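You operate a simulated robot arm through the tools that you are given. There is no shell and no other tool. Be economical: measure what you need, move in short steps, check, and stop when the job is done.

The job below is to be done with a simulated robot arm. You get a single attempt, and the scene is never put back.

TASK
Put the blue hub cap in the red brake drum on the top of the hub bench.
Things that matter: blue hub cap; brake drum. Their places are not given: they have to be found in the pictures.

It is judged by the outcome, as a careful person would: the job done as asked, and still so three seconds after it is handed in. It fails if anything else is knocked over, pushed out of place, dropped, spilled or broken. Lids that push on must go on centred and level and be pressed home; caps that screw on are set level and turned clockwise until they are tight.

THE ROBOT
A 7-joint arm with a two-finger parallel gripper, fixed in place. Base frame: the origin is at the foot of the arm, x ahead of it, y to its left, z up; the work surface is at about z = 0. Lengths are in m, angles in rad, forces in N, time in s.
With the tool pointing down near the work surface it reaches from about 0.24 to 0.62 m from the base axis. Its first joint turns from -1.152 to 1.152 rad. Payload 2.6 kg.
The tool frame sits at the grasp point between the pads (the TCP): z along the fingers, y along the line on which they close. The tips reach 0.03 m beyond it. The gripper opens to 0.094 m. The fingers are 0.028 m wide and 0.01 m thick; the gripper's body (0.05 by 0.096 m) begins 0.055 m behind the TCP.
Orientation is told as [roll, pitch, yaw] about the base's x, y, z axes, in that order, counted from this pose: with the fingers straight down and closing along the base's y, the tool's x points along the base's -x, its y along +y and its z along -z.

THE INTERFACE
- The arm moves only by the tool jog_arm. Its argument "moves" is a list of rows, each a list of 5 numbers: the shift along the tool's x, y, z in m, then the turn about the tool's z in rad, then the finger opening in m, from 0 to 0.094. In form: [[x, y, z, yaw, grip], ...]. A call has 1 to 12 rows; each row shifts and turns the commanded pose from where the row before left it, along the tool's axes as they then stand. Each row takes 0.2 s and may step no farther than 0.05 m and 0.15 rad from the row before; otherwise, or with a gripper value out of range, the whole call is refused. A pose out of reach is approached as far as the arm can. The call stops where the force on the tool passes 40 N (or 10 N more than at its start, if that is more) or the arm is blocked; 0.2 s more then pass. The fingers move at their own pace (about 0.072 m/s each) and stop on an object; they squeeze with about 31 N. The grip force told is the motor's: it shows also when the fingers shut on nothing. Time passes only in rows, and 0.2 s behind the last, so rows that do not move let the fingers close. The reply holds the time, the measured pose of the TCP, the force on the tool along the base axes, the opening and the grip force, in the units named above and with some noise.
- Cameras (640 x 400 px; columns grow to the right, rows downward): "scene" is fixed at [0.0599, 0.4757, 0.5503]; the picture's right is [-0.31, -0.95, 0.00], its down [-0.68, 0.22, -0.70] and it looks along [0.66, -0.22, -0.71] (base axes); focal length 308 px, centre (320, 200). "wrist" rides on the gripper at [0.076, 0.014, -0.103] in the tool frame; the picture's right is [-0.18, 0.98, 0.00], its down [-0.75, -0.14, -0.64] and it looks along [-0.63, -0.12, 0.77] (tool axes); focal length 243 px, centre (320, 200).
- get_image(camera): a new picture of that camera. No time passes.
- pixel_to_xyz(camera, pixels): for up to 12 pixels [column, row] of the newest picture of that camera ("zoom" is the newest enlarged one), the place [x, y, z] in the base frame of the surface seen there, good to about 0.002 m. No time passes.
- close_up(camera, box): a new picture of the part [left, top, right, bottom] of that camera's present view, enlarged. No time passes.
- hand_in(): hands the job in; it is judged then, once.

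Keep the steps short. Do not move on a guess: measure, check each grasp and each placing, and mend mistakes. In all there are 60 turns and 22 pictures (those below and enlarged ones count). Leave the gripper open and the arm clear of the work at the hand-in unless told otherwise, and finish with a single line.

The tools are called after ">>>" by a JSON object that holds its "fn" and its "kwargs". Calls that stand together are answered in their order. jog_arm: Moves the arm, as the interface text tells. Its arguments: {"type":"object","properties":{"moves":{"type":"array"}},"required":["moves"]} The other tools are called the same way: get_image (camera) takes a picture; pixel_to_xyz (camera, pixels) gives the place of the surface under pixels of a picture; close_up (camera, box) takes an enlarged picture of a part of a camera's view; hand_in () hands the job in.

At the start:

```text
time_s: 0.0
ee_pos: [0.3727, 0.0779, 0.2537]
ee_rot: [0.0, -0.001, 0.0]
contact_force: [0.4, 0.4, 0.1]
gripper_width: 0.0939
grip_force: 0.0
```

scene: 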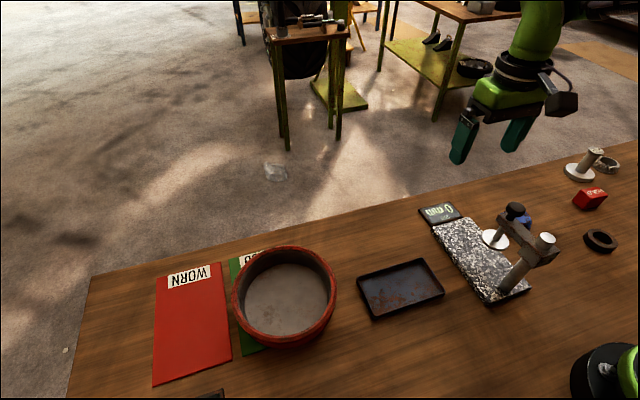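
wrist: 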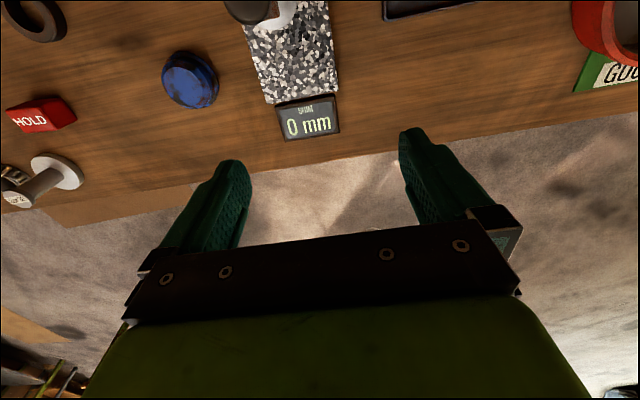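

The blue cap shows in the wrist picture at about (190,80). The red drum is in the scene picture at about (285,297). I'll measure both.

>>> {"fn": "pixel_to_xyz", "kwargs": {"camera": "wrist", "pixels": [[190, 80], [168, 82], [212, 72], [185, 56], [195, 105], [180, 102], [230, 110], [310, 105], [270, 5], [45, 115]]}}

>>> {"fn": "pixel_to_xyz", "kwargs": {"camera": "scene", "pixels": [[285, 297], [285, 250], [237, 297], [333, 297], [285, 345], [260, 300], [310, 300], [516, 210], [545, 240], [527, 220], [400, 285], [521, 270]]}}

>>> {"fn": "close_up", "kwargs": {"camera": "wrist", "box": [120, 0, 360, 150]}}

>>> {"fn": "close_up", "kwargs": {"camera": "scene", "box": [400, 140, 640, 290]}}

```text
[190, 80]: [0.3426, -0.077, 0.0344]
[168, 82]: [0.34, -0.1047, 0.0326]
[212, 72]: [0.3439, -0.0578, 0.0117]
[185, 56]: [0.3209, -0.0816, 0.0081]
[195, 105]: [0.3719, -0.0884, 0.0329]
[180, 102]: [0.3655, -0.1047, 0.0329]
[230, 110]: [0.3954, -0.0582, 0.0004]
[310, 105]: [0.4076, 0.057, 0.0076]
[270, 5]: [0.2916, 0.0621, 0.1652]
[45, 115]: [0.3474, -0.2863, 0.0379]
```

```text
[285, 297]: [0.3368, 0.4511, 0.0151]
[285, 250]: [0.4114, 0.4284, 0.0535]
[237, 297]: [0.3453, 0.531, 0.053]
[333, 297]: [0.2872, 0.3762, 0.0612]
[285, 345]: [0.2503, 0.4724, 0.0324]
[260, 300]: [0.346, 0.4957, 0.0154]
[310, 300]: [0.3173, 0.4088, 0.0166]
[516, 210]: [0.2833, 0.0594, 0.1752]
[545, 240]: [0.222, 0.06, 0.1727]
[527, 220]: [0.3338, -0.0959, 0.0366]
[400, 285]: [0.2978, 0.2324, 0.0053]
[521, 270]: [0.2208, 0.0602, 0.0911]
```

```text
2.67 times, centred on (240, 75) of wrist
```

zoom: 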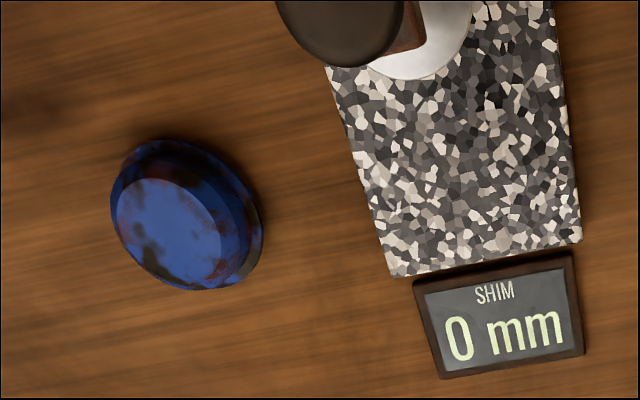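

```text
2.67 times, centred on (520, 215) of scene
```

zoom: 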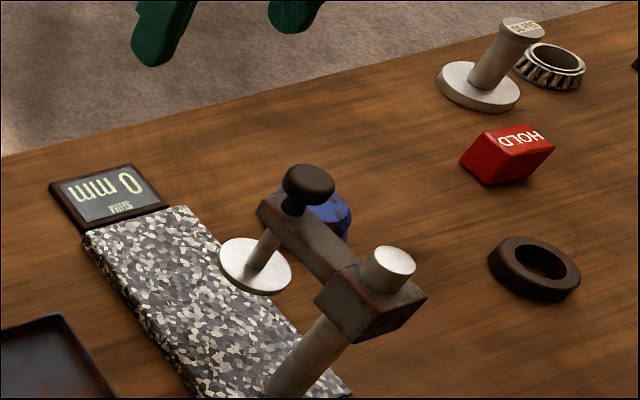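

The cap is near (0.345, -0.085) with its top at z about 0.035. The drum's floor is near (0.335, 0.452) at z about 0.016, and its rim is at about 0.06. I'll move over the cap at this height and take a closer look.

>>> {"fn": "jog_arm", "kwargs": {"moves": [[0.007, -0.041, 0, 0, 0.094], [0.007, -0.041, 0, 0, 0.094], [0.007, -0.041, 0, 0, 0.094], [0.007, -0.04, 0, 0, 0.094], [0, 0, 0.04, 0, 0.094], [0, 0, 0.04, 0, 0.094], [0, 0, 0, 0, 0.094]]}}

>>> {"fn": "get_image", "kwargs": {"camera": "wrist"}}

```text
time_s: 1.6
ee_pos: [0.3443, -0.0867, 0.1726]
ee_rot: [0.0, -0.001, 0.001]
contact_force: [-0.2, 0.1, 0.4]
gripper_width: 0.094
grip_force: 0.1
```

```text
17 pictures are left
```

wrist: 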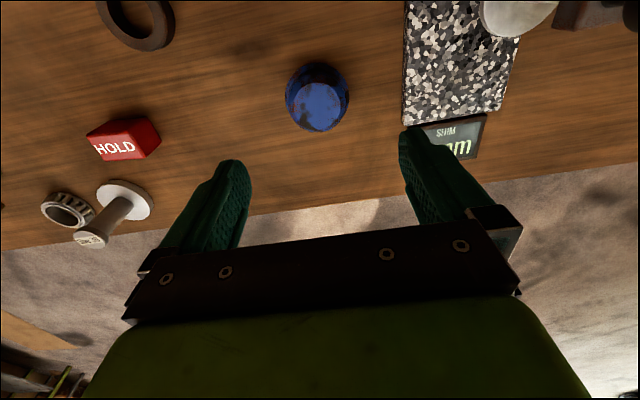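

The cap is now at about (317,98) in the wrist picture. I'll enlarge it and measure its edges.

>>> {"fn": "close_up", "kwargs": {"camera": "wrist", "box": [240, 40, 400, 140]}}

>>> {"fn": "pixel_to_xyz", "kwargs": {"camera": "wrist", "pixels": [[288, 95], [347, 95], [317, 64], [320, 128], [318, 105], [299, 105], [338, 105], [318, 86], [293, 88], [343, 86], [280, 95], [355, 95]]}}

```text
4.00 times, centred on (320, 90) of wrist
```

zoom: 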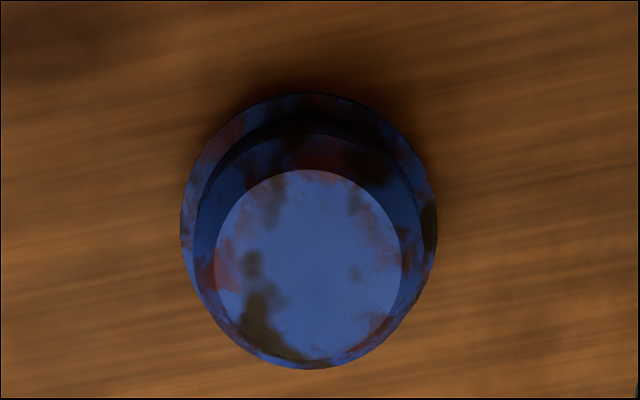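

```text
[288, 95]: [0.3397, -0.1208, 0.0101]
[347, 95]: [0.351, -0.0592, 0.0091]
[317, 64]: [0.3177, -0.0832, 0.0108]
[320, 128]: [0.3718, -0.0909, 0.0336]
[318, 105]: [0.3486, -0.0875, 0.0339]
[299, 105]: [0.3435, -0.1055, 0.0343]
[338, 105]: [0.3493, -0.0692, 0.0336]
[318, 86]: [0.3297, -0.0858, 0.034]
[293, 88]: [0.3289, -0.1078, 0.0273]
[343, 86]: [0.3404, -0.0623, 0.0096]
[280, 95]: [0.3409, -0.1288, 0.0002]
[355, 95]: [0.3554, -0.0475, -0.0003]
```

The cap's flange is about 0.062 across at z about 0.01. Its centre is about (0.3495, -0.0887). I'll centre the tool, go down until the tips are just above the table, and stop there open.

>>> {"fn": "jog_arm", "kwargs": {"moves": [[-0.005, -0.002, 0.03, 0, 0.094], [0, 0, 0.03, 0, 0.094], [0, 0, 0.03, 0, 0.094], [0, 0, 0.025, 0, 0.094], [0, 0, 0.015, 0, 0.094], [0, 0, 0.009, 0, 0.094], [0, 0, 0, 0, 0.094]]}}

>>> {"fn": "get_image", "kwargs": {"camera": "wrist"}}

```text
time_s: 3.2
ee_pos: [0.3497, -0.0852, 0.0333]
ee_rot: [0.001, 0.001, 0.0]
contact_force: [-0.1, -0.6, -0.3]
gripper_width: 0.0942
grip_force: 0.1
```

```text
15 pictures are left
```

wrist: 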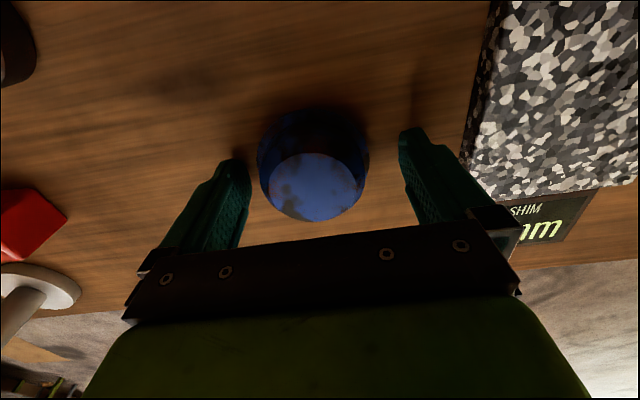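

The fingers straddle the cap, with the left one slightly nearer (gap from 250 to 258 px). The measured y is -0.085, so I'll shift 0.003 and close.

>>> {"fn": "jog_arm", "kwargs": {"moves": [[0, -0.003, 0, 0, 0.094], [0, 0, 0, 0, 0.075], [0, 0, 0, 0, 0.065], [0, 0, 0, 0, 0.05], [0, 0, 0, 0, 0.04], [0, 0, 0, 0, 0.04]]}}

```text
time_s: 4.6
ee_pos: [0.3479, -0.0891, 0.0332]
ee_rot: [0.001, 0.0, 0.0]
contact_force: [0.8, -0.5, -0.4]
gripper_width: 0.0657
grip_force: 30.7
```

The grip closed at 0.0657 m with 31 N, which fits the flange. I'll lift slowly and check.

>>> {"fn": "jog_arm", "kwargs": {"moves": [[0, 0, -0.01, 0, 0.04], [0, 0, -0.02, 0, 0.04], [0, 0, -0.04, 0, 0.04], [0, 0, 0, 0, 0.04]]}}

>>> {"fn": "get_image", "kwargs": {"camera": "wrist"}}

```text
time_s: 5.6
ee_pos: [0.3479, -0.0902, 0.1034]
ee_rot: [0.001, 0.0, 0.001]
contact_force: [0.2, -0.2, -0.5]
gripper_width: 0.0657
grip_force: 30.8
```

```text
14 pictures are left
```

wrist: 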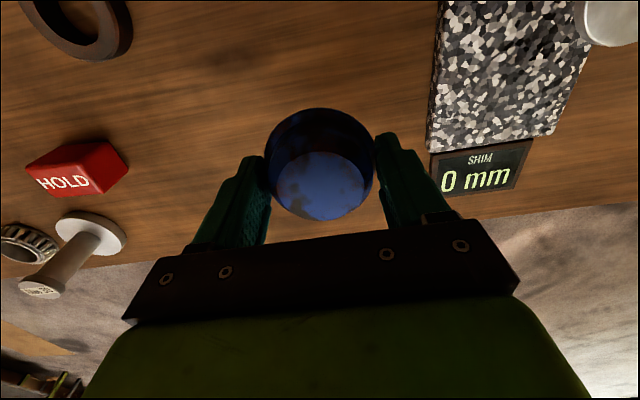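

The cap is held level. Before carrying it I'll measure the drum's rim and inner wall in the scene picture, and look at the drum enlarged.

>>> {"fn": "close_up", "kwargs": {"camera": "scene", "box": [205, 235, 365, 335]}}

>>> {"fn": "pixel_to_xyz", "kwargs": {"camera": "scene", "pixels": [[285, 249], [237, 290], [333, 290], [285, 340], [285, 268], [250, 300], [320, 300], [285, 325], [300, 335], [265, 335], [255, 258], [315, 258]]}}

```text
4.00 times, centred on (285, 285) of scene
```

zoom: 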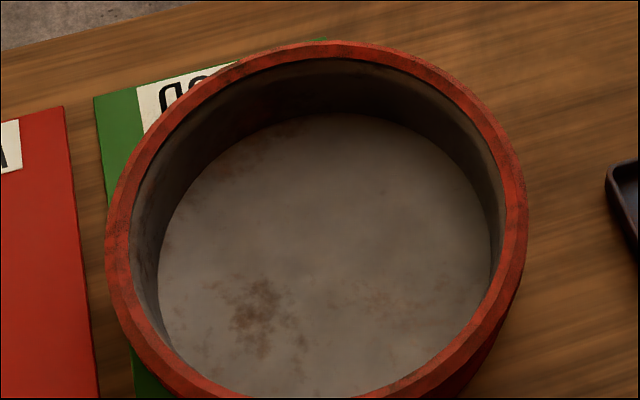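

```text
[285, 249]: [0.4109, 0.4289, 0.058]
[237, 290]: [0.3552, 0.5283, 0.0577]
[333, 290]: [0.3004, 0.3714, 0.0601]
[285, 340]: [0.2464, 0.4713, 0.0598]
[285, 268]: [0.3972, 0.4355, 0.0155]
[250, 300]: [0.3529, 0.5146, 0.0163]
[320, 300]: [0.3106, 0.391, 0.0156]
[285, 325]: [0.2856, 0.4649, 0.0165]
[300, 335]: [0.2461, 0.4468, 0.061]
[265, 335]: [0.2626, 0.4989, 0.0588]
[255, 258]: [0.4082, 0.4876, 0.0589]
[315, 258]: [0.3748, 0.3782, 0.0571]
```

From the rim points the drum's centre is about (0.328, 0.450), the inner radius about 0.07, the floor z 0.016 and the rim z 0.06. The drum is empty. I'll lift to about z 0.27, clear of the gauge.

>>> {"fn": "jog_arm", "kwargs": {"moves": [[0, 0, -0.042, 0, 0.04], [0, 0, -0.042, 0, 0.04], [0, 0, -0.042, 0, 0.04], [0, 0, -0.041, 0, 0.04], [0, 0, 0, 0, 0.04]]}}

```text
time_s: 6.8
ee_pos: [0.3503, -0.0919, 0.2721]
ee_rot: [0.001, 0.001, 0.0]
contact_force: [0.3, 0.2, 0.0]
gripper_width: 0.0656
grip_force: 31.1
```

It is up at z 0.272 and still gripped. Next I'll carry it along +y towards the drum.

>>> {"fn": "jog_arm", "kwargs": {"moves": [[0.002, 0.04, 0, 0, 0.04], [0.002, 0.045, 0, 0, 0.04], [0.002, 0.045, 0, 0, 0.04], [0.002, 0.045, 0, 0, 0.04], [0.002, 0.045, 0, 0, 0.04], [0.002, 0.045, 0, 0, 0.04], [0.002, 0.045, 0, 0, 0.04], [0.002, 0.045, 0, 0, 0.04], [0.002, 0.045, 0, 0, 0.04], [0.002, 0.045, 0, 0, 0.04], [0.001, 0.045, 0, 0, 0.04], [0, 0, 0, 0, 0.04]]}}

```text
time_s: 9.4
ee_pos: [0.3279, 0.3985, 0.2717]
ee_rot: [0.0, 0.0, 0.002]
contact_force: [0.0, -0.3, -1.4]
gripper_width: 0.0655
grip_force: 31.0
```

At y 0.3985 I have 0.0515 left to go. I'll finish that, go down to about z 0.13, and look.

>>> {"fn": "jog_arm", "kwargs": {"moves": [[0, 0.03, 0, 0, 0.04], [0, 0.0215, 0, 0, 0.04], [0, 0, 0.04, 0, 0.04], [0, 0, 0.04, 0, 0.04], [0, 0, 0.04, 0, 0.04], [0, 0, 0.02, 0, 0.04], [0, 0, 0, 0, 0.04]]}}

>>> {"fn": "get_image", "kwargs": {"camera": "wrist"}}

>>> {"fn": "get_image", "kwargs": {"camera": "scene"}}

```text
time_s: 11.0
ee_pos: [0.3279, 0.4511, 0.1317]
ee_rot: [0.001, -0.002, -0.001]
contact_force: [-0.6, 0.1, -0.2]
gripper_width: 0.0658
grip_force: 31.1
```

```text
12 pictures are left
```

wrist: 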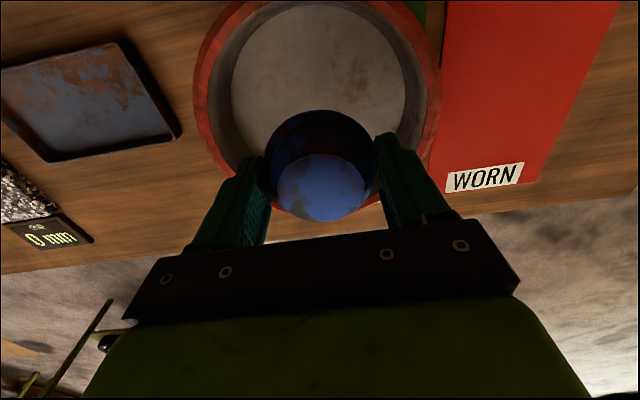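

```text
11 pictures are left
```

scene: 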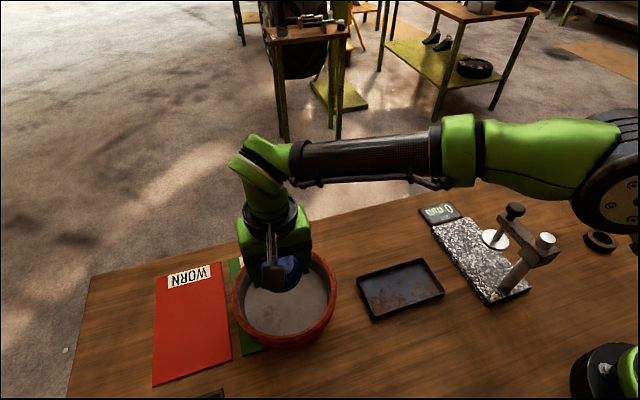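

The tool is centred over the drum. The cap should rest when the TCP is at about 0.049. I'll go down to about 0.054.

>>> {"fn": "jog_arm", "kwargs": {"moves": [[0, 0, 0.03, 0, 0.04], [0, 0, 0.025, 0, 0.04], [0, 0, 0.015, 0, 0.04], [0, 0, 0.008, 0, 0.04], [0, 0, 0, 0, 0.04]]}}

>>> {"fn": "get_image", "kwargs": {"camera": "wrist"}}

```text
time_s: 12.2
ee_pos: [0.3276, 0.4519, 0.0534]
ee_rot: [-0.001, -0.001, 0.0]
contact_force: [0.8, 0.2, -0.2]
gripper_width: 0.0658
grip_force: 31.0
```

```text
10 pictures are left
```

wrist: 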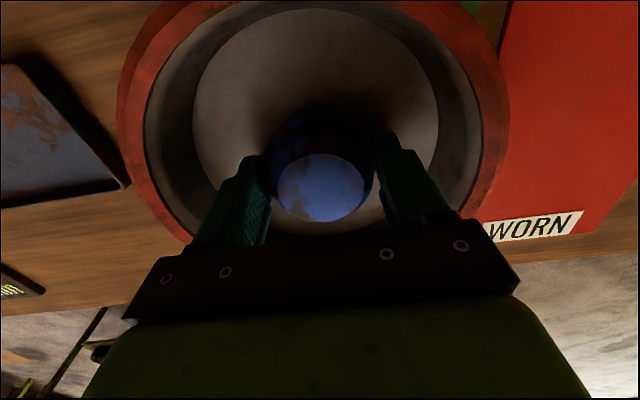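

The cap is inside the drum with room all round. I'll lower the last few millimetres and watch the force.

>>> {"fn": "jog_arm", "kwargs": {"moves": [[0, 0, 0.002, 0, 0.04], [0, 0, 0.001, 0, 0.04], [0, 0, 0.001, 0, 0.04], [0, 0, 0, 0, 0.04]]}}

```text
time_s: 13.2
ee_pos: [0.3276, 0.4512, 0.0484]
ee_rot: [0.0, 0.001, 0.003]
contact_force: [-0.3, -0.9, -0.3]
gripper_width: 0.0658
grip_force: 31.2
```

There is no contact force at 0.0484. I'll lower it a little more.

>>> {"fn": "jog_arm", "kwargs": {"moves": [[0, 0, 0.001, 0, 0.04], [0, 0, 0, 0, 0.04]]}}

```text
time_s: 13.8
ee_pos: [0.3277, 0.4531, 0.0469]
ee_rot: [0.0, 0.001, 0.0]
contact_force: [0.1, -0.9, -0.5]
gripper_width: 0.0657
grip_force: 31.1
```

>>> {"fn": "jog_arm", "kwargs": {"moves": [[0, 0, 0.001, 0, 0.04], [0, 0, 0, 0, 0.04]]}}

```text
time_s: 14.4
ee_pos: [0.3278, 0.4516, 0.0464]
ee_rot: [0.0, -0.001, 0.0]
contact_force: [-0.3, -0.5, -0.7]
gripper_width: 0.0656
grip_force: 31.2
```

There is still almost no force, so I'll go down one more millimetre.

>>> {"fn": "jog_arm", "kwargs": {"moves": [[0, 0, 0.001, 0, 0.04], [0, 0, 0, 0, 0.04]]}}

>>> {"fn": "close_up", "kwargs": {"camera": "wrist", "box": [220, 80, 420, 240]}}

```text
time_s: 15.0
ee_pos: [0.3263, 0.4527, 0.0457]
ee_rot: [-0.002, 0.0, 0.002]
contact_force: [0.0, 0.2, -0.7]
gripper_width: 0.0657
grip_force: 31.3
```

```text
2.50 times, centred on (320, 160) of wrist
```

zoom: 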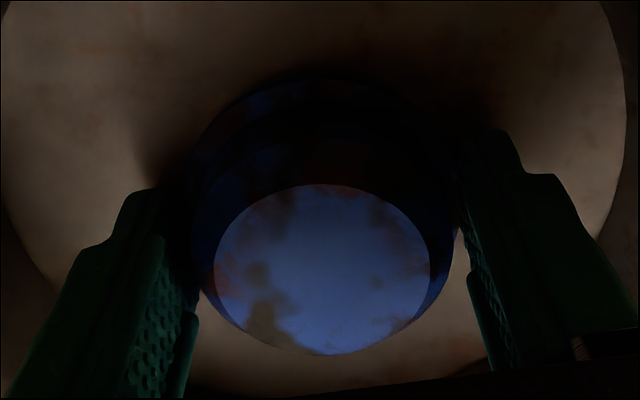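

I'll measure how high the cap sits above the drum floor.

>>> {"fn": "pixel_to_xyz", "kwargs": {"camera": "zoom", "pixels": [[320, 270], [320, 220], [270, 270], [380, 270], [320, 320], [320, 50], [80, 150], [580, 120], [300, 95], [215, 370], [470, 340], [320, 380]]}}

```text
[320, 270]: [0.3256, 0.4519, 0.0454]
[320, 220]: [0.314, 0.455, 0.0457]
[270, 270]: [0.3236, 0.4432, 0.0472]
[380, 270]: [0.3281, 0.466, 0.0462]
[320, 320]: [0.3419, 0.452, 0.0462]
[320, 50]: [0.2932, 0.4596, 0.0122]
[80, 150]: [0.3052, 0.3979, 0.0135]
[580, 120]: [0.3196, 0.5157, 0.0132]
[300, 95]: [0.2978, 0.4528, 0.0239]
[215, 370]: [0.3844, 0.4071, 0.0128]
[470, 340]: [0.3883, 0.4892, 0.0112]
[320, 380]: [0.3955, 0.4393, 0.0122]
```

The cap's top is at 0.046 and its height is 0.034, so its bottom is at about 0.012. The floor reads 0.0125, so it is all but touching. I'll feel for contact in half-millimetre steps.

>>> {"fn": "jog_arm", "kwargs": {"moves": [[0, 0, 0.0005, 0, 0.04], [0, 0, 0.0005, 0, 0.04], [0, 0, 0, 0, 0.04]]}}

```text
time_s: 15.8
ee_pos: [0.3295, 0.452, 0.0455]
ee_rot: [0.001, 0.001, 0.001]
contact_force: [0.3, 0.0, -0.6]
gripper_width: 0.0656
grip_force: 31.6
```

>>> {"fn": "jog_arm", "kwargs": {"moves": [[0, 0, 0.0007, 0, 0.04], [0, 0, 0.0007, 0, 0.04], [0, 0, 0, 0, 0.04]]}}

```text
time_s: 16.6
ee_pos: [0.3301, 0.4527, 0.0443]
ee_rot: [0.001, 0.0, 0.0]
contact_force: [-3.4, -2.4, 11.9]
gripper_width: 0.0656
grip_force: 30.9
```

The force is now 12 N, so the cap is on the floor. I'll ease back half a millimetre and open slowly to 0.082.

>>> {"fn": "jog_arm", "kwargs": {"moves": [[0, 0, -0.0005, 0, 0.04], [0, 0, 0, 0, 0.066], [0, 0, 0, 0, 0.07], [0, 0, 0, 0, 0.076], [0, 0, 0, 0, 0.082], [0, 0, 0, 0, 0.082]]}}

>>> {"fn": "get_image", "kwargs": {"camera": "wrist"}}

```text
time_s: 18.0
ee_pos: [0.3271, 0.4518, 0.0433]
ee_rot: [0.0, 0.001, 0.0]
contact_force: [-0.1, 0.9, -1.0]
gripper_width: 0.0819
grip_force: 0.0
```

```text
8 pictures are left
```

wrist: 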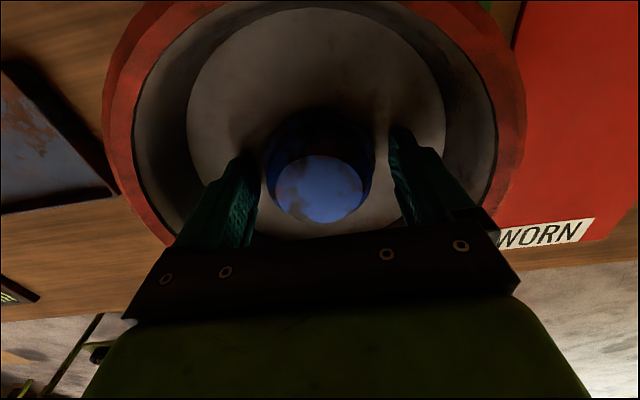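

The cap is free and standing on the drum floor. I'll lift straight up, then move clear towards -y.

>>> {"fn": "jog_arm", "kwargs": {"moves": [[0, 0, -0.01, 0, 0.082], [0, 0, -0.03, 0, 0.082], [0, 0, -0.045, 0, 0.082], [0, 0, -0.045, 0, 0.082], [0, 0, -0.045, 0, 0.094], [0, 0, -0.045, 0, 0.094], [0, -0.045, 0, 0, 0.094], [0, -0.045, 0, 0, 0.094], [0, -0.045, 0, 0, 0.094], [0, -0.045, 0, 0, 0.094], [0, -0.045, 0, 0, 0.094], [0, 0, 0, 0, 0.094]]}}

>>> {"fn": "get_image", "kwargs": {"camera": "scene"}}

```text
time_s: 20.6
ee_pos: [0.3287, 0.2249, 0.2646]
ee_rot: [0.0, -0.001, 0.0]
contact_force: [0.2, -0.7, -0.6]
gripper_width: 0.094
grip_force: 0.0
```

```text
7 pictures are left
```

scene: 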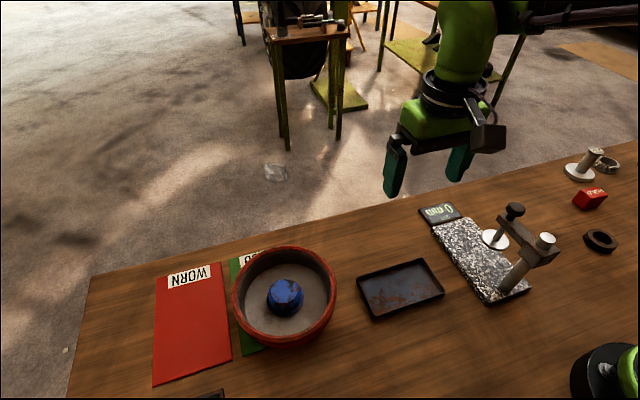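

The cap stands level in the middle of the red drum at about (286,297). Nothing else has moved, and the gripper is open and clear. I'll hand in.

>>> {"fn": "hand_in", "kwargs": {}}

```text
The job is handed in.
```

The blue hub cap is resting level on the floor of the red brake drum, near its centre, and the job is handed in.
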